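You operate a simulated robot arm through the tools that you are given. There is no shell and no other tool. Be economical: measure what you need, move in short steps, check, and stop when the job is done.

Carry out the task below with a simulated robot arm. There is one attempt and no reset: what you move stays moved.

Task
Move the yellow slab from cell FOUR to cell THREE and clip it down.
Fine: both blue clips aside first, the clip of THREE ends over the slab; the other slabs stay. Hands unhurt; nothing dropped, spilt, damaged or left on.

The check looks at the end state, three seconds after you hand in, the way a careful person would. Anything else that was tipped, shoved, dropped, spilled or broken makes it a failure.

Robot
A 7-joint arm with a two-finger parallel gripper, fixed in place. Base frame: the origin is at the foot of the arm, x ahead of it, y to its left, z up; the work surface is at about z = 420. Lengths are in mm, angles in degrees, forces in N, time in s.
With the tool pointing down near the work surface it reaches from about 280 to 500 mm from the base axis. Its first joint turns from -66.0 to 66.0 degrees. Payload 1.57 kg.
The tool frame sits at the grasp point between the pads (the TCP): z along the fingers, y along the line on which they close. The tips reach 30 mm beyond it. Largest opening 110 mm; finger width 24, thickness 12; the body of the gripper, 48 by 112 mm, starts 78 mm behind the TCP.
Orientation is that of the tool frame in the base frame, as a unit quaternion [w, x, y, z]. With the fingers straight down and closing along the base's y, the tool's x points along the base's -x, its y along +y and its z along -z.

Tools
- The arm moves only by the tool servo_tool. Its argument "increments" is text: rows parted by semicolons, each of 7 numbers parted by spaces: the shift along the base's x, y, z in units of 25 mm (1.0 is 25 mm), then the turn, a rotation vector about the base's x, y, z in units of 6 degrees (1.0 is 6 degrees), then the gripper command, from -1 (shut) to 1 (fully open), values between in proportion. In form: x y z rx ry rz jaw; .... A call has 1 to 8 rows; each row shifts and turns the commanded pose from where the row before left it. A call with a number of a shift or a turn outside -1 to 1 is refused whole. Rows are played at 5 a second. More than 50 mm and 8.6 degrees between two rows, or a gripper value outside its range, and nothing of the call is played. Where a pose cannot be reached the arm comes as near as it can. A force on the tool above 40 N (or 10 N above the force at the start of the call, whichever is more), or a blocked arm, ends the call early, and 0.2 s more pass. The fingers move at their own pace (about 108 mm/s each) and stop on an object; they squeeze with about 36 N. The grip force told is the motor's: it shows also when the fingers shut on nothing. Time passes only in rows, and 0.2 s behind the last, so rows that do not move let the fingers close. The reply holds the time, the measured pose of the TCP, the force on the tool along the base axes, the opening and the grip force, in the units named above and with some noise.
- Cameras (640 x 400 px; columns grow to the right, rows downward): "scene" is fixed at [150, -406.5, 1369.5]; the picture's right is [0.79, -0.61, 0.00], its down [-0.52, -0.68, -0.51] and it looks along [0.31, 0.40, -0.86] (base axes); focal length 315 px, centre (320, 200). "wrist" rides on the gripper at [-36, 0, -80] in the tool frame; the picture's right is [0.00, -1.00, 0.00], its down [0.97, 0.00, -0.24] and it looks along [0.24, 0.00, 0.97] (tool axes); focal length 218 px, centre (320, 200).
- get_image(camera): a new picture of that camera. It takes no simulated time.
- locate(camera, pixels): for up to 12 pixels [column, row] of the newest picture of that camera ("zoom" is the newest enlarged one), the place [x, y, z] in the base frame of the surface seen there, good to about 3 mm. It takes no simulated time.
- enlarge(camera, box): a new picture of the part [left, top, right, bottom] of that camera's present view, enlarged. It takes no simulated time.
- hand_in(): hands the job in; it is judged then, once.

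Go step by step. Measure first, check grasps and placings, and put right what went wrong. The budget is 80 turns and 38 pictures, counting those below and the enlarged ones. Unless the task says otherwise, let go and move clear before handing in, and close with one line.

The tools are called after "Call:" as name(argument=value, ...) on one line, values as JSON. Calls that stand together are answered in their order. servo_tool: Moves the arm, as the interface text tells. Its arguments: {"type":"object","properties":{"increments":{"type":"string"}},"required":["increments"]} The other tools are called the same way: get_image (camera) takes a picture; locate (camera, pixels) gives the place of the surface under pixels of a picture; enlarge (camera, box) takes an enlarged picture of a part of a camera's view; hand_in () hands the job in.

At the start:

```text
t: 0.0
eef_pos: [425.0, -46.5, 820.4]
tool_rot: [0.0, -0.001, 1.0, 0.0]
wrist_force: [0.6, 0.9, -0.2]
finger_gap: 110.0
grasp_force: 0.0
```

scene: 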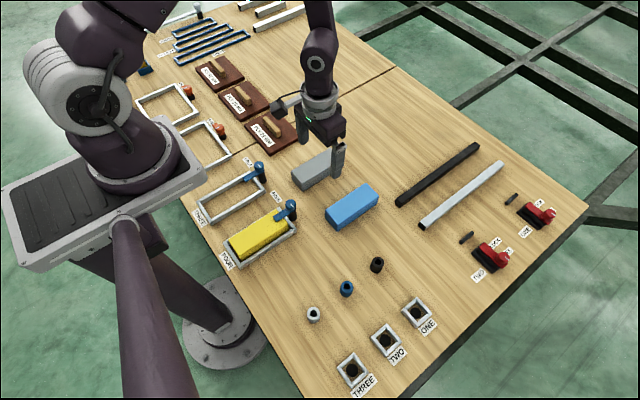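
wrist: 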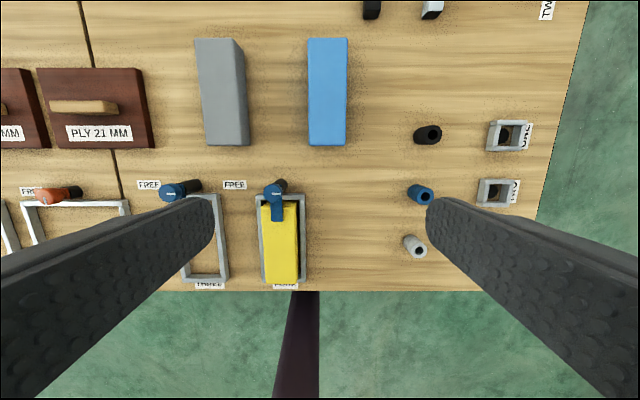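

The pictures show the yellow slab in cell FOUR (scene about 258,235) with its blue clip over it, and the empty cell THREE to its left with its own clip. I'll look closer before moving.

Call:
enlarge(camera="scene", box=[180, 140, 320, 280])

Call:
enlarge(camera="wrist", box=[130, 160, 330, 300])

```text
2.86 times, centred on (250, 210) of scene
```

zoom: 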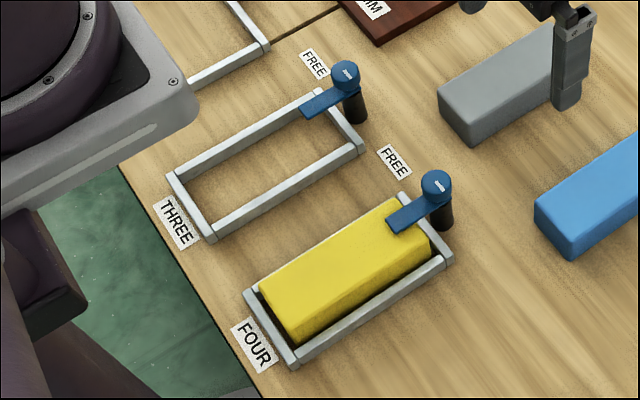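

```text
2.86 times, centred on (230, 230) of wrist
```

zoom: 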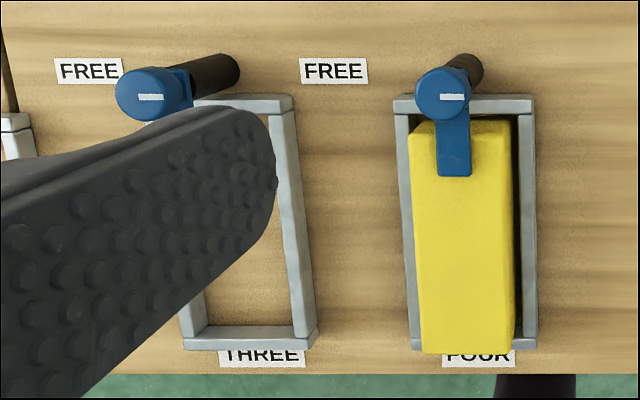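

Each clip turns about a post, and a FREE label marks the aside direction (+y side). I'll measure the clips, slab and frames.

Call:
enlarge(camera="scene", box=[180, 140, 320, 280])

Call:
locate(camera="zoom", pixels=[[345, 68], [308, 110], [355, 118], [436, 180], [392, 228], [440, 215], [300, 330], [265, 282], [430, 245], [385, 205], [315, 62], [393, 160]])

Call:
locate(camera="zoom", pixels=[[173, 178], [210, 238], [360, 148], [317, 92], [250, 293], [294, 364], [449, 262], [403, 196], [290, 115], [285, 200], [265, 185], [340, 260]])

```text
2.86 times, centred on (250, 210) of scene
```

zoom: 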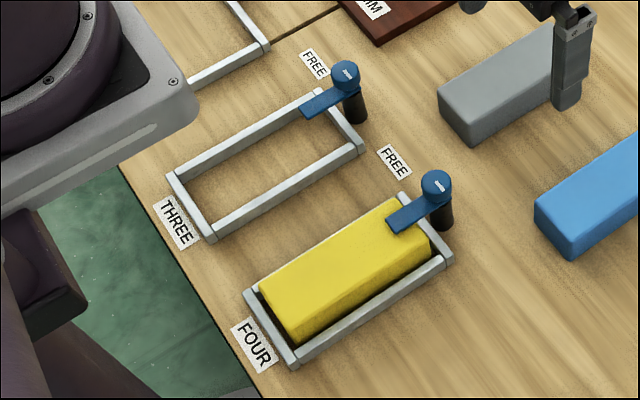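

```text
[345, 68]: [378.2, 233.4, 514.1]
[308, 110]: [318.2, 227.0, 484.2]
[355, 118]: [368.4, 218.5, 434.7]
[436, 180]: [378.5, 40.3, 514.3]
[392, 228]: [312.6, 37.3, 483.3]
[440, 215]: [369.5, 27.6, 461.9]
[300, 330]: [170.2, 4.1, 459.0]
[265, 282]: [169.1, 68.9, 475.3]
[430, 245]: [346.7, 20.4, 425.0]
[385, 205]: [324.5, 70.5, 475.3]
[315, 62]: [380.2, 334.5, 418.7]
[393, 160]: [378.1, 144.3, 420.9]
```

```text
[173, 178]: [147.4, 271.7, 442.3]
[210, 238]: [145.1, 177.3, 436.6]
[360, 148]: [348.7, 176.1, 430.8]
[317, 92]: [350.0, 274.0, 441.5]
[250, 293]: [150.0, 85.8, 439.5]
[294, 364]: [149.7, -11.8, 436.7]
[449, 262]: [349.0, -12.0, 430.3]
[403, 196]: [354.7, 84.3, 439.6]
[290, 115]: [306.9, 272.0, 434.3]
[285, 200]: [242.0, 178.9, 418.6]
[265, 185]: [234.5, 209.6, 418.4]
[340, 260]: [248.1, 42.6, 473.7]
```

The posts are at about (378, 233) and (378, 40), with knob tops at z 514 and clip arms at z ~484. Slab top is 475 and the frame centres are about (249, 226) and (250, 37). I'll go above the knob of FOUR and take a close look.

Call:
servo_tool(increments="-0.235 0.4225 -1 0 0 0 1; -0.235 0.4225 -1 0 0 0 1; -0.235 0.4225 -1 0 0 0 0.5; -0.235 0.4225 -1 0 0 0 0.1; -0.235 0.4225 -1 0 0 0 0.1; -0.235 0.4225 -1 0 0 0 0.1; -0.235 0.4225 -0.5 0 0 0 0.1; -0.235 0.4225 -0.5 0 0 0 0.1")

Call:
get_image(camera="wrist")

```text
t: 1.8
eef_pos: [377.1, 38.0, 645.5]
tool_rot: [-0.001, 0.0, 1.0, 0.0]
wrist_force: [0.3, -0.1, 0.8]
finger_gap: 60.6
grasp_force: 0.1
```

```text
32 pictures are left
```

wrist: 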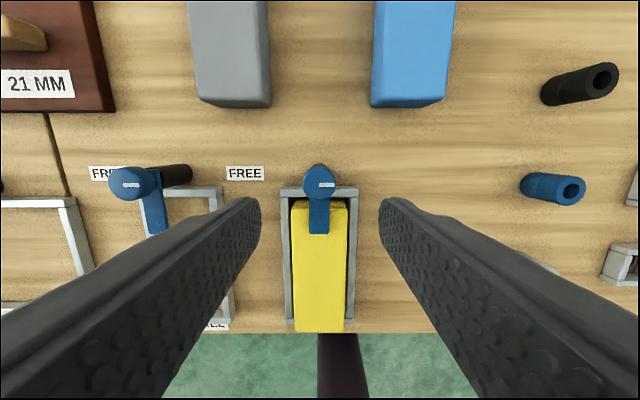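

Call:
enlarge(camera="wrist", box=[270, 150, 370, 250])

Call:
locate(camera="wrist", pixels=[[306, 182], [333, 182], [319, 170], [319, 196], [311, 215], [327, 215], [319, 231], [296, 260], [344, 260], [124, 183], [118, 183], [136, 183]])

```text
4.00 times, centred on (320, 200) of wrist
```

zoom: 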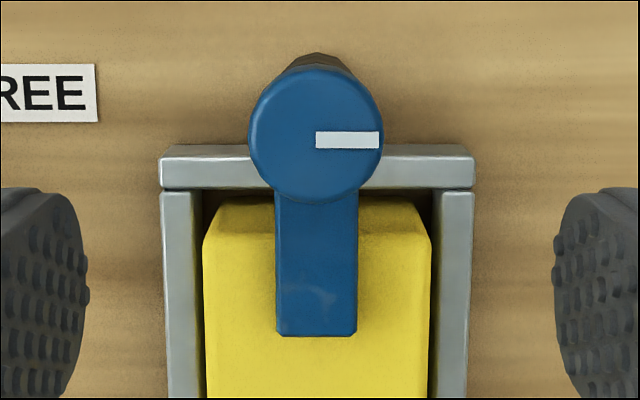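

```text
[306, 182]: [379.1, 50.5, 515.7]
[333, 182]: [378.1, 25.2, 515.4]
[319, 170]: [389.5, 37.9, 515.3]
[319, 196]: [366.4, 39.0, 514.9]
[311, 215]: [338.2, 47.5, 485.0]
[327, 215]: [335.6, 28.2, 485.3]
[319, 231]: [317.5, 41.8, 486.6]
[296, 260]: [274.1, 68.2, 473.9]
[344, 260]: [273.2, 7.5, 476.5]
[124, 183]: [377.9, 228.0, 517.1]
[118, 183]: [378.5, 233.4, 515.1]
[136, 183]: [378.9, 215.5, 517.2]
```

The knob centre is at (377, 38), about 30 mm across with its top at 515, and the TCP is right above it. I'll descend and close on it.

Call:
servo_tool(increments="0 0 -1 0 0 0 0.1; 0 0 -1 0 0 0 0.1; 0 0 -1 0 0 0 0.1; 0 0 -1 0 0 0 0.1; 0.02 0 -0.5 0 0 0 0.1; 0 0 -0.5 0 0 0 0.1; 0 0 0 0 0 0 -1; 0 0 0 0 0 0 -1")

Call:
servo_tool(increments="0 0 0 0 0 -1 -1; 0 0 0 0 0 -1 -1")

Call:
get_image(camera="wrist")

```text
t: 3.6
eef_pos: [376.5, 40.8, 519.5]
tool_rot: [0.0, -0.001, 1.0, 0.001]
wrist_force: [1.1, 10.5, -7.0]
finger_gap: 33.6
grasp_force: 41.2
```

```text
t: 4.2
eef_pos: [376.0, 40.3, 519.6]
tool_rot: [-0.001, 0.106, 0.994, 0.001]
wrist_force: [0.7, 19.7, -28.5]
finger_gap: 33.3
grasp_force: 41.5
```

```text
30 pictures are left
```

wrist: 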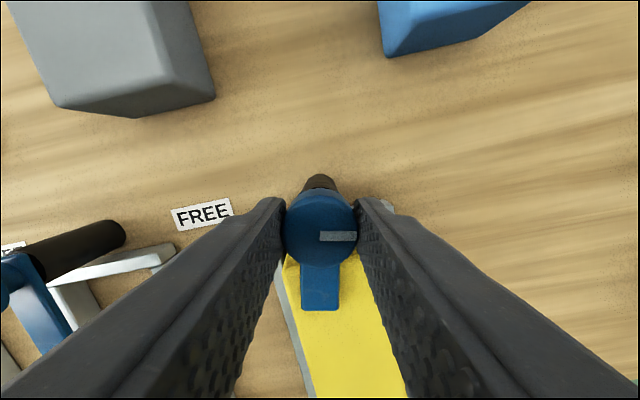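

The clip turned with the hand, but the force is growing (−28 N in z, 20 N in y), because the post sits about 2–3 mm to +y of my command. I'll centre on it, let the force settle, and see what remains before turning further.

Call:
servo_tool(increments="-0.02 0.1 0 0 0 0 -1; 0 0 0 0 0 0 -1")

Call:
enlarge(camera="scene", box=[250, 170, 330, 250])

```text
t: 4.8
eef_pos: [375.6, 39.3, 519.7]
tool_rot: [0.0, 0.105, 0.994, -0.001]
wrist_force: [2.9, 0.6, -41.6]
finger_gap: 33.6
grasp_force: 41.2
```

```text
5.00 times, centred on (290, 210) of scene
```

zoom: 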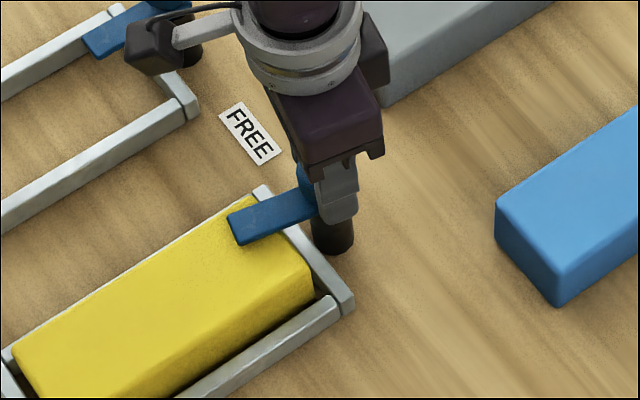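

The y force is gone, but z shows a growing −42 N while the TCP is about 1 mm below the command. That looks like the controller pulling up on a knob that is fixed in height. I'll lower the command slightly to relieve it.

Call:
servo_tool(increments="0 0 -0.06 0 0 0 -1; 0 0 0 0 0 0 -1")

```text
t: 5.4
eef_pos: [375.0, 38.7, 519.5]
tool_rot: [0.0, 0.106, 0.994, 0.0]
wrist_force: [-3.7, -2.7, 40.8]
finger_gap: 33.6
grasp_force: 41.2
```

A 1.5 mm change swung it from −42 to +41 N, so the knob is axially rigid and it was only position offset. I'll take half of that back and carry on turning.

Call:
servo_tool(increments="0 0 0.03 0 0 0 -1; 0 0 0 0 0 -1 -1; 0 0 0 0 0 -1 -1")

```text
t: 6.2
eef_pos: [376.0, 39.5, 519.3]
tool_rot: [0.001, 0.209, 0.978, 0.0]
wrist_force: [-3.2, -7.8, 41.3]
finger_gap: 33.5
grasp_force: 41.4
```

The turn is going on (24° so far) with z force again at +41 N. I'll raise the command a touch and continue.

Call:
servo_tool(increments="0 0 0.03 0 0 -1 -1; 0 0 0 0 0 -1 -1; 0 0 0 0 0 -1 -1")

Call:
get_image(camera="wrist")

```text
t: 7.0
eef_pos: [376.2, 40.2, 520.6]
tool_rot: [0.0, 0.359, 0.933, 0.001]
wrist_force: [4.9, -11.3, -39.3]
finger_gap: 33.9
grasp_force: 41.1
```

```text
28 pictures are left
```

wrist: 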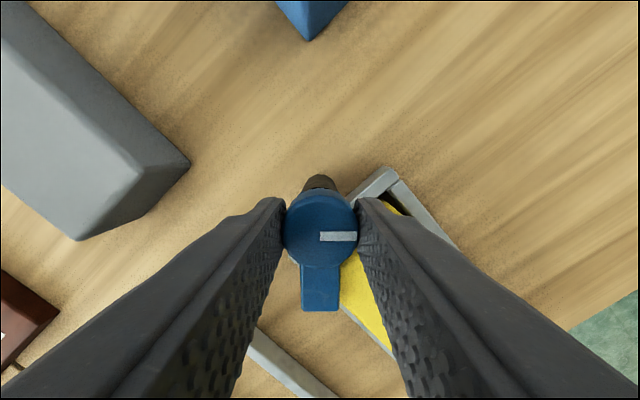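

The clip follows at 42° and is already swinging off the slab. I'll keep turning to 90°.

Call:
servo_tool(increments="0 0 -0.015 0 0 -1 -1; 0 0 0 0 0 -1 -1; 0 0 0 0 0 -1 -1; 0 0 0 0 0 -1 -1")

Call:
servo_tool(increments="0 0 0 0 0 -1 -1; 0 0 0 0 0 -1 -1; 0 0 0 0 0 -1 -1; 0 0 0 0 0 -1 -1")

Call:
get_image(camera="wrist")

```text
t: 8.0
eef_pos: [375.5, 39.6, 519.9]
tool_rot: [0.001, 0.546, 0.838, -0.001]
wrist_force: [-0.6, -18.8, -33.0]
finger_gap: 33.5
grasp_force: 41.8
```

```text
t: 9.0
eef_pos: [375.3, 39.4, 519.4]
tool_rot: [0.0, 0.709, 0.705, 0.0]
wrist_force: [-8.5, -19.3, 5.4]
finger_gap: 33.6
grasp_force: 41.2
```

```text
27 pictures are left
```

wrist: 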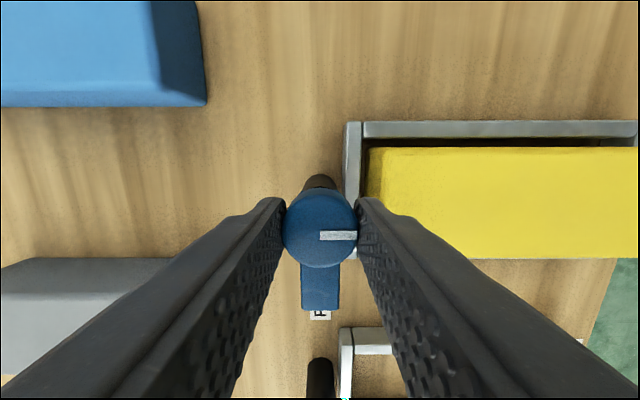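

The arm now points at the FREE label and is clear of the slab. I'll release, rise, and move over clip THREE while turning back.

Call:
servo_tool(increments="0 0 0 0 0 0 0.1; 0 0 0 0 0 0 0.1; 0 0 1 0 0 0 0.1; 0 0 1 0 0 0 0.1; 0 0 1 0 0 1 0.1; 0 0 1 0 0 1 0.1; 0 0.6 0.5 0 0 1 0.1; 0 0.6 0 0 0 1 0.1")

Call:
servo_tool(increments="0 0.8 0 0 0 1 0.1; 0 0.8 0 0 0 1 0.1; 0 0.8 0 0 0 1 0.1; 0 0.8 0 0 0 1 0.1; 0 0.8 0 0 0 1 0.1; 0 0.8 0 0 0 1 0.1; 0 0.8 0 0 0 1 0.1; 0 0.8 0 0 0 1 0.1")

Call:
servo_tool(increments="0 0 0 0 0 1 0.1; 0 0 0 0 0 1 0.1; 0 0 0 0 0 1 0.1")

Call:
get_image(camera="wrist")

```text
t: 10.8
eef_pos: [375.6, 69.4, 632.8]
tool_rot: [-0.001, 0.545, 0.839, 0.0]
wrist_force: [-0.3, 0.3, 0.5]
finger_gap: 60.5
grasp_force: 0.1
```

```text
t: 12.6
eef_pos: [375.8, 232.0, 631.9]
tool_rot: [0.0, 0.155, 0.988, 0.0]
wrist_force: [0.4, -0.7, 0.9]
finger_gap: 60.6
grasp_force: 0.0
```

```text
t: 13.4
eef_pos: [377.0, 231.2, 632.1]
tool_rot: [0.0, 0.0, 1.0, 0.0]
wrist_force: [-0.9, -0.6, -0.4]
finger_gap: 60.5
grasp_force: 0.1
```

```text
26 pictures are left
```

wrist: 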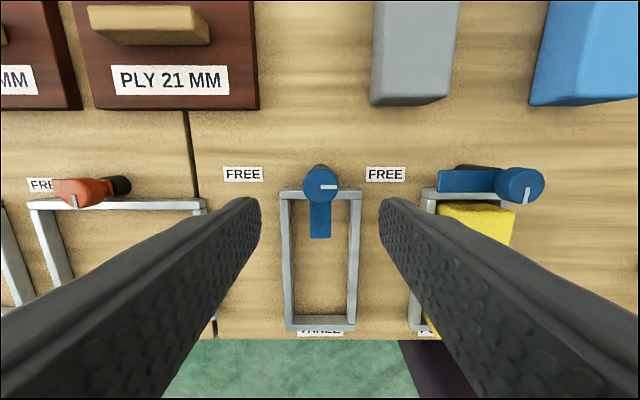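

Clip FOUR sits aside, and the knob of THREE is near pixel (320, 185), almost centred. I'll measure its edges.

Call:
locate(camera="wrist", pixels=[[306, 183], [335, 183], [320, 171], [320, 197], [320, 225], [282, 260], [361, 260], [288, 260], [352, 260], [320, 326], [320, 319]])

```text
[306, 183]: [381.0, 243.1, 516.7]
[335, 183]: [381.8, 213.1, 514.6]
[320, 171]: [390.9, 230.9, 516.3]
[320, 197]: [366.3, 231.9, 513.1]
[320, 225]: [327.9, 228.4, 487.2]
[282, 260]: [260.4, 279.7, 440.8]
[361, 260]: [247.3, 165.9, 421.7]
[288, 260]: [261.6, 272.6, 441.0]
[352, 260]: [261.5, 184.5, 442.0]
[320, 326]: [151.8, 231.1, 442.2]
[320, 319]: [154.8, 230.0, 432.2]
```

The knob centre is about (377, 229). I'll descend, grip and turn it.

Call:
servo_tool(increments="0 -0.04 -1 0 0 0 0.1; 0 0 -1 0 0 0 0.1; 0 0 -1 0 0 0 0.1; 0 0 -1 0 0 0 0.1; 0 0 -0.5 0 0 0 0.1; 0 0 0 0 0 0 -1; 0 0 0 0 0 0 -1")

Call:
servo_tool(increments="0 0 0 0 0 -1 -1; 0 0 0 0 0 -1 -1; 0 0 0 0 0 -1 -1; 0 0 0 0 0 -1 -1")

```text
t: 15.0
eef_pos: [376.2, 230.7, 520.7]
tool_rot: [0.001, -0.001, 1.0, 0.0]
wrist_force: [2.0, -0.3, -1.8]
finger_gap: 33.3
grasp_force: 41.4
```

```text
t: 16.0
eef_pos: [376.0, 230.3, 520.4]
tool_rot: [0.0, 0.209, 0.978, -0.001]
wrist_force: [-3.5, -2.8, 26.4]
finger_gap: 33.4
grasp_force: 41.6
```

Turning works with moderate force, so I'll continue to 90°.

Call:
servo_tool(increments="0 0 0.015 0 0 -1 -1; 0 0 0 0 0 -1 -1; 0 0 0 0 0 -1 -1; 0 0 0 0 0 -1 -1")

Call:
servo_tool(increments="0 0 0 0 0 -1 -1; 0 0 0 0 0 -1 -1; 0 0 0 0 0 -1 -1; 0 0 0 0 0 -1 -1")

Call:
servo_tool(increments="0 0 0 0 0 -1 -1; 0 0 0 0 0 -1 -1; 0 0 0 0 0 -1 -1")

Call:
get_image(camera="wrist")

```text
t: 16.7
eef_pos: [376.0, 229.1, 519.9]
tool_rot: [-0.001, 0.323, 0.947, -0.001]
wrist_force: [-2.8, -0.5, 11.3]
finger_gap: 33.4
grasp_force: 41.6
stopped in row 3: the force on the tool passed its limit (the readings are from after the stop); the commanded pose is now the measured one
```

```text
t: 17.7
eef_pos: [376.4, 230.0, 520.7]
tool_rot: [-0.001, 0.513, 0.859, -0.001]
wrist_force: [-6.1, -2.4, 25.9]
finger_gap: 33.5
grasp_force: 41.4
```

```text
t: 18.5
eef_pos: [375.9, 229.4, 519.2]
tool_rot: [0.0, 0.622, 0.783, -0.002]
wrist_force: [-2.4, -2.5, 13.2]
finger_gap: 33.4
grasp_force: 41.7
stopped in row 3: the force on the tool passed its limit (the readings are from after the stop); the commanded pose is now the measured one
```

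```text
25 pictures are left
```

wrist: 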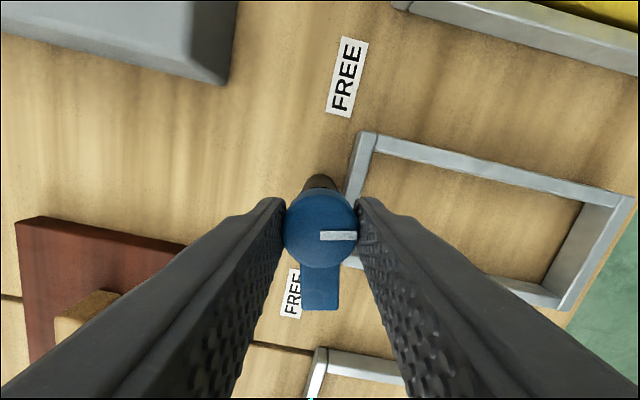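

The turn stopped at 77° on a force blip, so about 13° remains. I'll do two more small turns with a little z relief.

Call:
servo_tool(increments="0 0 0.02 0 0 -0.7 -1; 0 0 0 0 0 -0.7 -1; 0 0 0 0 0 -0.7 -1")

```text
t: 19.3
eef_pos: [376.1, 229.6, 519.4]
tool_rot: [0.0, 0.705, 0.71, -0.001]
wrist_force: [2.3, 3.4, -39.4]
finger_gap: 33.2
grasp_force: 41.5
```

Now at 90°. I'll release, rise, and move back over FOUR while turning the hand back.

Call:
servo_tool(increments="0 0 0 0 0 0 0.6; 0 0 0 0 0 0 0.6; 0 0 1 0 0 0 0.6; 0 0 1 0 0 0 0.6; 0 0 1 0 0 1 0.6; 0 0 1 0 0 1 0.6; 0 0 0.5 0 0 1 0.6; 0 -0.6 0 0 0 1 1")

Call:
servo_tool(increments="-0.4 -0.8 0 0 0 1 1; -0.4 -0.8 0 0 0 1 1; -0.4 -0.8 0 0 0 1 1; -0.4 -0.8 0 0 0 1 1; -0.4 -0.8 0 0 0 1 1; -0.4 -0.8 0 0 0 1 1; -0.4 -0.8 0 0 0 1 1; -0.4 -0.8 0 0 0 1 1")

Call:
servo_tool(increments="-0.2 -0.6 0 0 0 1 1; 0 0 0 0 0 1 1; 0 0 0 0 0 1 1; 0 0 0 0 0 0 1")

Call:
get_image(camera="wrist")

Call:
get_image(camera="scene")

```text
t: 21.1
eef_pos: [376.5, 214.3, 634.5]
tool_rot: [-0.001, 0.54, 0.842, -0.001]
wrist_force: [-0.4, -1.2, 0.0]
finger_gap: 109.9
grasp_force: 0.0
```

```text
t: 22.9
eef_pos: [296.0, 55.2, 634.5]
tool_rot: [-0.001, 0.151, 0.989, -0.001]
wrist_force: [0.5, 0.2, -0.4]
finger_gap: 109.9
grasp_force: 0.3
```

```text
t: 23.9
eef_pos: [291.2, 40.3, 631.7]
tool_rot: [0.001, -0.004, 1.0, -0.002]
wrist_force: [0.3, -0.2, 0.2]
finger_gap: 110.1
grasp_force: 0.0
```

```text
24 pictures are left
```

wrist: 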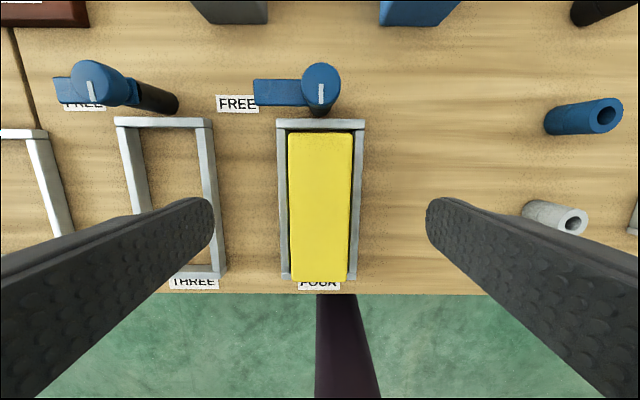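

```text
23 pictures are left
```

scene: 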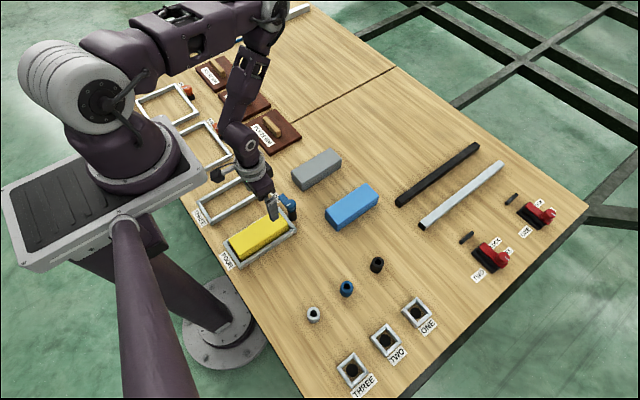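

Both clips point at FREE. I'll measure the slab's edges and both frames.

Call:
locate(camera="wrist", pixels=[[290, 160], [350, 160], [292, 260], [347, 260], [320, 136], [320, 276], [281, 200], [359, 200], [320, 123], [121, 160], [207, 160], [160, 123]])

Call:
enlarge(camera="wrist", box=[260, 100, 380, 300])

```text
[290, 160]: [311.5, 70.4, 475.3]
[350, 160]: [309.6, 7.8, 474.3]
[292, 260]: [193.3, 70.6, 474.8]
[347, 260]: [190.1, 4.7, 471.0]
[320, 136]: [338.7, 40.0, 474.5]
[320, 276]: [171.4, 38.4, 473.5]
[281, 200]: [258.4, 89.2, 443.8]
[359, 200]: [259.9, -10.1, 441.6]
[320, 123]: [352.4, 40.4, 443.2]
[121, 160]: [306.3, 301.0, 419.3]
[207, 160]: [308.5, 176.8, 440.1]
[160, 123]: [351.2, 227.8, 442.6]
```

```text
2.00 times, centred on (320, 200) of wrist
```

zoom: 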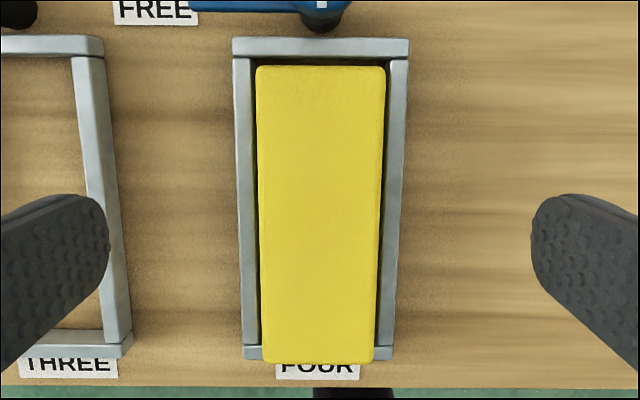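

The slab is about 65 mm wide at y 6–71, x ~174–341, top 475. The rail tops are at 442, so I'll grip with tips just above them (TCP z ≈ 478). I'll grip as far back (small x) as the arm reaches, so the slab doesn't hang off-balance, and start with a part descent to check reach.

Call:
servo_tool(increments="-0.2 -0.04 -1 0 0 0 1; -0.2 0 -1 0 0 0 1; -0.2 0 -1 0 0 0 1; 0 0 -1 0 0 0 1; 0 0 -1 0 0 0 1; 0 0 0 0 0 0 1")

```text
t: 25.3
eef_pos: [275.0, 40.9, 507.8]
tool_rot: [0.0, -0.004, 1.0, 0.0]
wrist_force: [-0.2, -0.4, 0.0]
finger_gap: 109.9
grasp_force: 0.2
```

x = 275 is reached cleanly with the tool upright. I'll try a bit further back, toward the slab's centre.

Call:
servo_tool(increments="-0.3 -0.04 0 0 0 0 1; -0.2 -0.04 0 0 0 0 1; 0 0 0 0 0 0 1")

```text
t: 26.1
eef_pos: [264.4, 36.7, 507.6]
tool_rot: [0.0, -0.004, 1.0, -0.002]
wrist_force: [0.3, -1.1, 0.1]
finger_gap: 110.1
grasp_force: 0.0
```

It reached 264, close to the slab's middle (~257). I'll descend to z ≈ 478 and close.

Call:
servo_tool(increments="0 0 -0.6 0 0 0 1; 0 0 -0.6 0 0 0 1; 0 0 0 0 0 0 1")

Call:
servo_tool(increments="0 0 0 0 0 0 -1; 0 0 0 0 0 0 -1; 0 0 0 0 0 0 -1")

Call:
enlarge(camera="scene", box=[200, 160, 320, 280])

```text
t: 26.9
eef_pos: [265.1, 37.9, 487.6]
tool_rot: [-0.002, -0.003, 1.0, -0.002]
wrist_force: [-0.7, -0.9, -0.5]
finger_gap: 110.1
grasp_force: 0.1
out of reach, approached as far as the arm can: row 2
```

```text
t: 27.7
eef_pos: [264.1, 36.9, 487.4]
tool_rot: [-0.001, -0.004, 1.0, -0.002]
wrist_force: [0.1, 0.0, 1.1]
finger_gap: 69.0
grasp_force: 35.6
```

```text
3.33 times, centred on (260, 220) of scene
```

zoom: 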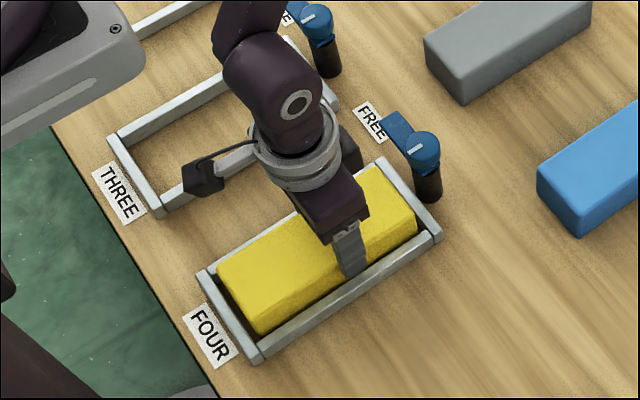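

It stopped at z 487 at the reach limit, so the pads hold only the top ~17 mm. I'll open, shift 10 mm ahead and go deeper for a firmer grip.

Call:
servo_tool(increments="0 0 0 0 0 0 1; 0 0 0 0 0 0 1; 0.4 0.04 0 0 0 0 1; 0 0 -0.35 0 0 0 1; 0 0 0 0 0 0 1")

```text
t: 28.9
eef_pos: [276.4, 40.2, 481.5]
tool_rot: [-0.001, -0.003, 1.0, -0.001]
wrist_force: [-0.2, 0.8, -0.5]
finger_gap: 110.1
grasp_force: 0.1
out of reach, approached as far as the arm can: row 4
```

Call:
servo_tool(increments="0.24 -0.06 0 0 0 0 1; 0 0 -0.18 0 0 0 1; 0 0 0 0 0 0 1; 0 0 0 0 0 0 -1; 0 0 0 0 0 0 -1; 0 0 0 0 0 0 -1")

```text
t: 30.3
eef_pos: [282.1, 40.9, 477.2]
tool_rot: [-0.001, -0.004, 1.0, -0.002]
wrist_force: [0.6, -0.9, -0.4]
finger_gap: 69.1
grasp_force: 36.2
```

It's gripped at z 477 with a 69 mm gap and 36 N. I'll make a small trial lift.

Call:
servo_tool(increments="0 0 0.4 0 0 0 -1; 0 0 0.4 0 0 0 -1; 0 0 0.4 0 0 0 -1; 0 0 0 0 0 0 -1")

Call:
enlarge(camera="scene", box=[200, 160, 320, 280])

```text
t: 31.3
eef_pos: [281.9, 39.2, 506.8]
tool_rot: [0.0, -0.003, 1.0, -0.001]
wrist_force: [0.2, 0.0, -1.1]
finger_gap: 69.0
grasp_force: 36.0
```

```text
3.33 times, centred on (260, 220) of scene
```

zoom: 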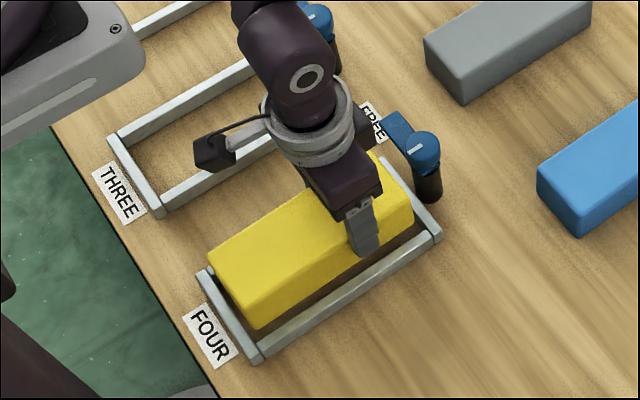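

The slab is up, light and level. I'll lift a little more and carry it 190 mm to +y.

Call:
servo_tool(increments="0 0 0.5 0 0 0 -1; 0 0.3 0.5 0 0 0 -1; 0 0.7 0 0 0 0 -1; 0 0.8 0 0 0 0 -1; 0 0.8 0 0 0 0 -1; 0 0.8 0 0 0 0 -1; 0 0.8 0 0 0 0 -1; 0 0.8 0 0 0 0 -1")

Call:
servo_tool(increments="0 0.8 0 0 0 0 -1; 0 0.8 0 0 0 0 -1; -0.1 0.7 0 0 0 0 -1; -0.1 0.28 0 0 0 0 -1; 0 0 0 0 0 0 -1; 0 0 0 0 0 0 -1")

Call:
get_image(camera="wrist")

Call:
enlarge(camera="scene", box=[180, 120, 320, 260])

```text
t: 33.1
eef_pos: [282.6, 163.8, 529.8]
tool_rot: [-0.001, -0.003, 1.0, -0.002]
wrist_force: [-0.4, -0.1, -1.5]
finger_gap: 69.1
grasp_force: 35.9
```

```text
t: 34.5
eef_pos: [276.9, 229.6, 531.7]
tool_rot: [0.001, -0.004, 1.0, -0.001]
wrist_force: [-0.1, 0.1, -1.7]
finger_gap: 69.1
grasp_force: 35.9
```

```text
19 pictures are left
```

wrist: 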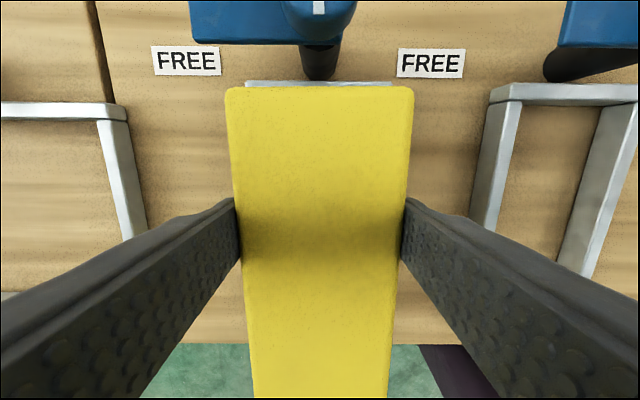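

```text
2.86 times, centred on (250, 190) of scene
```

zoom: 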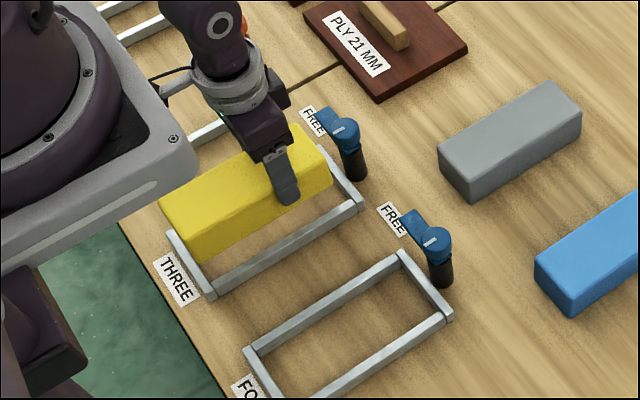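

The slab hangs square over cell THREE. I'll check the frame alignment by measuring the visible front rail ends (245,83) and (392,83) and the slab edges.

Call:
locate(camera="wrist", pixels=[[247, 83], [390, 83], [230, 100], [410, 100], [320, 90], [320, 83]])

Call:
locate(camera="zoom", pixels=[[212, 296], [360, 203], [213, 283], [350, 205], [200, 275], [340, 175], [300, 235], [330, 180], [202, 258], [172, 232]])

```text
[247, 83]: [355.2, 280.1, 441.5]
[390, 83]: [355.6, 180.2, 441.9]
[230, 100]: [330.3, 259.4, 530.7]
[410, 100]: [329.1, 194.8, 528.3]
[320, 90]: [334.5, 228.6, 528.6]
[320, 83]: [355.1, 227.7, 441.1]
```

```text
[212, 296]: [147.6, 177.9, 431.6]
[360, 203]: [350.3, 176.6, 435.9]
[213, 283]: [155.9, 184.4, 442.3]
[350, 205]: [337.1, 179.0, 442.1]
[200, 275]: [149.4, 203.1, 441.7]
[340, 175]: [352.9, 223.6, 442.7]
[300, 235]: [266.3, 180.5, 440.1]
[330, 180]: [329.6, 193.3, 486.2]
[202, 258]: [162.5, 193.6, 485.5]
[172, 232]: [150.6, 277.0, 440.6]
```

The slab spans y 194–260 and x ≈ 163–336. The frame interior is y ≈ 191–268 and x ≈ 160–342, so I'll nudge +2 mm in both x and y and descend gently.

Call:
servo_tool(increments="0.07 0.08 0 0 0 0 -1; 0 0 -0.5 0 0 0 -1; 0 0 -0.5 0 0 0 -1; 0 0 -0.4 0 0 0 -1; 0 0 -0.2 0 0 0 -1; 0 0 -0.2 0 0 0 -1; 0 0 0 0 0 0 -1")

Call:
enlarge(camera="scene", box=[180, 120, 320, 260])

```text
t: 36.1
eef_pos: [278.9, 231.6, 484.7]
tool_rot: [0.0, -0.003, 1.0, -0.001]
wrist_force: [0.5, 0.5, -1.3]
finger_gap: 69.4
grasp_force: 36.1
```

```text
2.86 times, centred on (250, 190) of scene
```

zoom: 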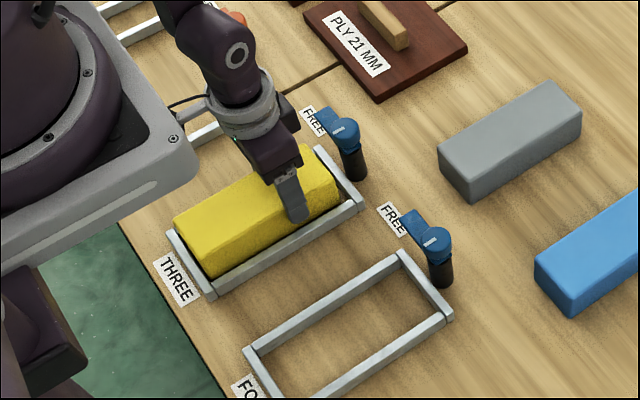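

The slab is inside the frame with no contact force, about 7 mm above the surface. I'll lower it until contact.

Call:
servo_tool(increments="0 0 -0.12 0 0 0 -1; 0 0 -0.1 0 0 0 -1; 0 0 0 0 0 0 -1")

```text
t: 36.9
eef_pos: [278.2, 231.1, 478.8]
tool_rot: [0.001, -0.003, 1.0, -0.002]
wrist_force: [0.0, -0.6, -1.1]
finger_gap: 69.2
grasp_force: 35.5
```

Call:
servo_tool(increments="0 0 -0.05 0 0 0 -1; 0 0 -0.03 0 0 0 -1; 0 0 0 0 0 0 -1")

```text
t: 37.7
eef_pos: [280.2, 231.5, 478.7]
tool_rot: [0.0, -0.005, 1.0, -0.002]
wrist_force: [-0.8, 0.0, -0.6]
finger_gap: 68.9
grasp_force: 35.8
```

Call:
servo_tool(increments="0 0 -0.04 0 0 0 -1; 0 0 0 0 0 0 -1")

```text
t: 38.3
eef_pos: [280.2, 231.0, 478.3]
tool_rot: [0.0, -0.004, 1.0, -0.001]
wrist_force: [1.0, -1.4, 17.6]
finger_gap: 68.9
grasp_force: 35.9
```

The +17.6 N in z shows the slab is resting on the surface. I'll open (tips stay above the rails), rise and look.

Call:
servo_tool(increments="0 0 0.02 0 0 0 1; 0 0 0 0 0 0 1; 0 0 0.5 0 0 0 1; 0 0 1 0 0 0 1; 0 0 1 0 0 0 1; 0 0 1 0 0 0 1; 0 0 1 0 0 0 1; 0 0 1 0 0 0 1")

Call:
get_image(camera="wrist")

```text
t: 40.1
eef_pos: [278.9, 231.4, 615.5]
tool_rot: [-0.001, -0.003, 1.0, -0.001]
wrist_force: [0.4, 0.0, -0.2]
finger_gap: 110.2
grasp_force: 0.1
```

```text
16 pictures are left
```

wrist: 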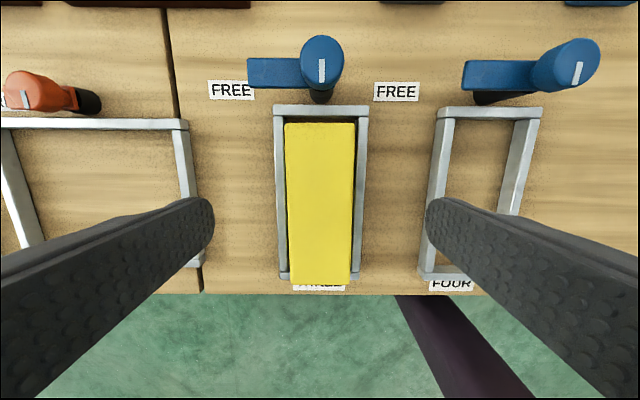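

Call:
locate(camera="wrist", pixels=[[290, 130], [350, 130], [293, 255], [347, 255], [320, 190], [320, 125], [320, 45]])

```text
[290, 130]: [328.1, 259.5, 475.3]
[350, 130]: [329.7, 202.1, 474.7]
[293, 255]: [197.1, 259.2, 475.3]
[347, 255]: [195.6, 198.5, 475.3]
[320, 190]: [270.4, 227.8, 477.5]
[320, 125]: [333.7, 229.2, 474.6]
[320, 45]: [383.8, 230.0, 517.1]
```

The slab lies flat at z 475 in THREE. Now I'll move over knob THREE, turning the hand −90° on the way.

Call:
servo_tool(increments="0 0 0.7 0 0 -1 0.6; 0.5 0 0 0 0 -1 0.1; 0.5 0 0 0 0 -1 0.1; 0.5 0 0 0 0 -1 0.1; 0.5 0 0 0 0 -1 0.1; 0.5 0 0 0 0 -1 0.1; 0.5 0 0 0 0 -1 0.1; 0.5 0 0 0 0 -1 0.1")

Call:
servo_tool(increments="0.36 -0.05 0 0 0 -1 0.1; 0 0 0 0 0 -1 0.1; 0 0 0 0 0 -1 0.1; 0 0 0 0 0 -1 0.1; 0 0 0 0 0 -1 0.1; 0 0 0 0 0 -1 0.1; 0 0 0 0 0 -1 0.1; 0 0 0 0 0 0 0.1")

Call:
get_image(camera="wrist")

```text
t: 41.9
eef_pos: [367.5, 230.8, 632.2]
tool_rot: [0.0, 0.404, 0.915, 0.0]
wrist_force: [-0.9, -0.3, 0.3]
finger_gap: 60.4
grasp_force: 0.1
```

```text
t: 43.7
eef_pos: [374.9, 229.9, 632.8]
tool_rot: [0.001, 0.705, 0.709, -0.001]
wrist_force: [0.2, -0.2, -0.7]
finger_gap: 60.2
grasp_force: 0.0
```

```text
15 pictures are left
```

wrist: 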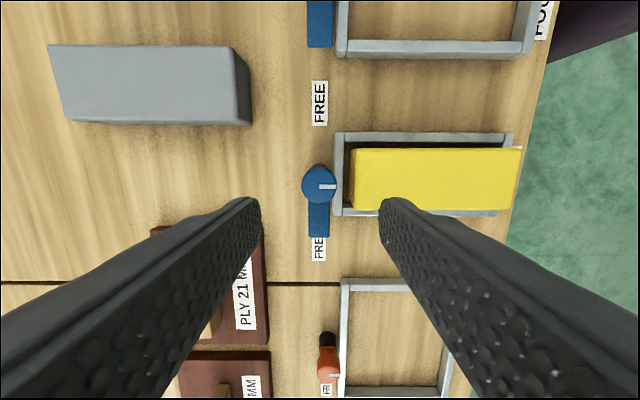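

The knob is centred (319,185) between the fingers. I'll descend 112 mm, grip, and turn +90° back over the slab.

Call:
servo_tool(increments="0 0 -1 0 0 0 0.1; 0.02 0 -1 0 0 0 0.1; 0 0 -1 0 0 0 0.1; 0 0 -1 0 0 0 0.1; 0 0 -0.5 0 0 0 0.1; 0 0 0 0 0 0 -1; 0 0 0 0 0 0 -1")

Call:
servo_tool(increments="0 0 0 0 0 1 -1; 0 0 0 0 0 1 -1; 0 0 0 0 0 1 -1; 0 0 0 0 0 1 -1")

```text
t: 45.3
eef_pos: [376.7, 228.4, 519.9]
tool_rot: [-0.001, 0.704, 0.71, -0.002]
wrist_force: [-8.2, 1.7, 0.2]
finger_gap: 33.3
grasp_force: 40.9
```

```text
t: 46.3
eef_pos: [376.2, 228.4, 518.8]
tool_rot: [0.0, 0.541, 0.841, 0.0]
wrist_force: [-4.9, 9.2, 0.0]
finger_gap: 33.5
grasp_force: 41.4
```

Call:
servo_tool(increments="0 0 0 0 0 1 -1; 0 0 0 0 0 1 -1; 0 0 0 0 0 1 -1; 0 0 0 0 0 1 -1")

Call:
servo_tool(increments="0 0 0 0 0 1 -1; 0 0 0 0 0 1 -1; 0 0 0 0 0 1 -1; 0 0 0 0 0 1 -1")

```text
t: 47.3
eef_pos: [377.2, 230.2, 519.7]
tool_rot: [0.0, 0.354, 0.935, -0.001]
wrist_force: [-0.8, 4.1, 7.0]
finger_gap: 33.4
grasp_force: 41.3
```

```text
t: 48.3
eef_pos: [377.0, 228.4, 519.5]
tool_rot: [0.001, 0.151, 0.989, -0.001]
wrist_force: [10.2, 4.4, -13.3]
finger_gap: 33.3
grasp_force: 41.7
```

About 17° remain, so three more rows.

Call:
servo_tool(increments="0 0 0 0 0 1 -1; 0 0 0 0 0 1 -1; 0 0 0 0 0 0.95 -1; 0 0 0 0 0 0 -1")

Call:
get_image(camera="wrist")

```text
t: 49.3
eef_pos: [376.6, 230.2, 519.2]
tool_rot: [0.0, -0.002, 1.0, -0.001]
wrist_force: [18.8, -1.8, -10.9]
finger_gap: 33.5
grasp_force: 41.7
```

```text
14 pictures are left
```

wrist: 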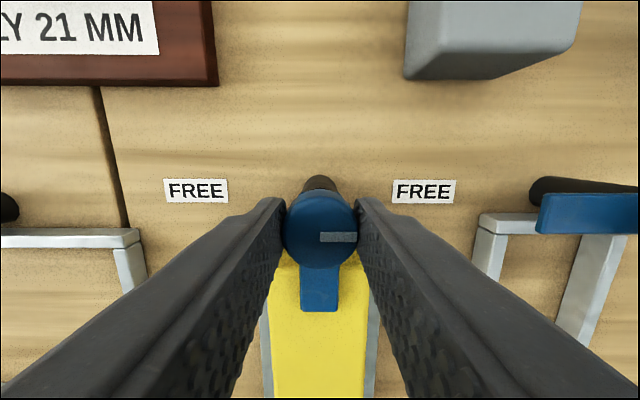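

The clip arm points straight over the slab (320,290). I'll release, rise clear and check.

Call:
servo_tool(increments="0 0 0 0 0 0 0.1; 0 0 0 0 0 0 0.1; 0 0 1 0 0 0 0.1; 0 0 1 0 0 0 0.1; 0 0 1 0 0 0 0.1; 0 0 1 0 0 0 0.1; 0 0 1 0 0 0 0.1; 0 0 1 0 0 0 0.1")

Call:
servo_tool(increments="0.5 -1 1 0 0 0 0.1; 0.5 -1 1 0 0 0 0.1; 0.5 -1 1 0 0 0 0.1; 0 -1 1 0 0 0 0.1; 0 -1 0 0 0 0 0.1; 0 -1 0 0 0 0 0.1; 0 -1 0 0 0 0 0.1; 0 0 0 0 0 0 0.1")

Call:
get_image(camera="scene")

Call:
enlarge(camera="scene", box=[180, 120, 320, 260])

Call:
get_image(camera="wrist")

```text
t: 51.1
eef_pos: [375.6, 227.7, 670.2]
tool_rot: [0.001, -0.002, 1.0, -0.001]
wrist_force: [-0.4, 0.7, -0.9]
finger_gap: 60.4
grasp_force: 0.1
```

```text
t: 52.9
eef_pos: [414.1, 54.1, 771.2]
tool_rot: [0.0, -0.001, 1.0, -0.001]
wrist_force: [0.3, 0.5, 0.5]
finger_gap: 60.2
grasp_force: 0.1
```

```text
13 pictures are left
```

scene: 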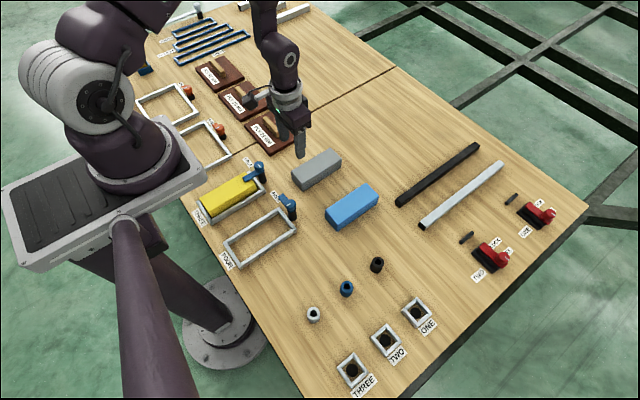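

```text
2.86 times, centred on (250, 190) of scene
```

zoom: 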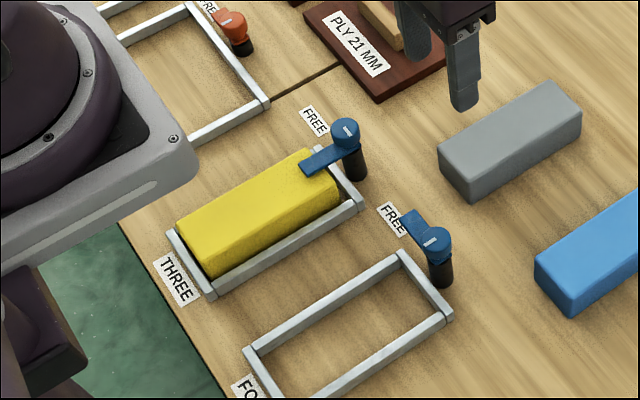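

```text
11 pictures are left
```

wrist: 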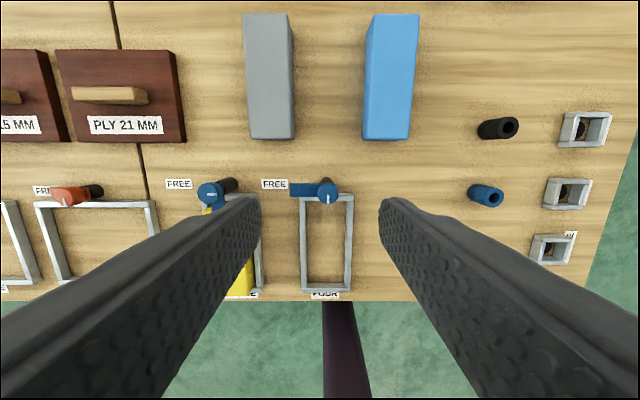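

The slab is in cell THREE with its clip over it. Clip FOUR is aside at FREE, the other slabs are untouched and the arm is clear, so I'll hand in.

Call:
hand_in()

```text
The job is handed in.
```

The yellow slab now lies flat in cell THREE with its blue clip turned over it; the clip of FOUR is aside at FREE, nothing else was moved, and the job is handed in.
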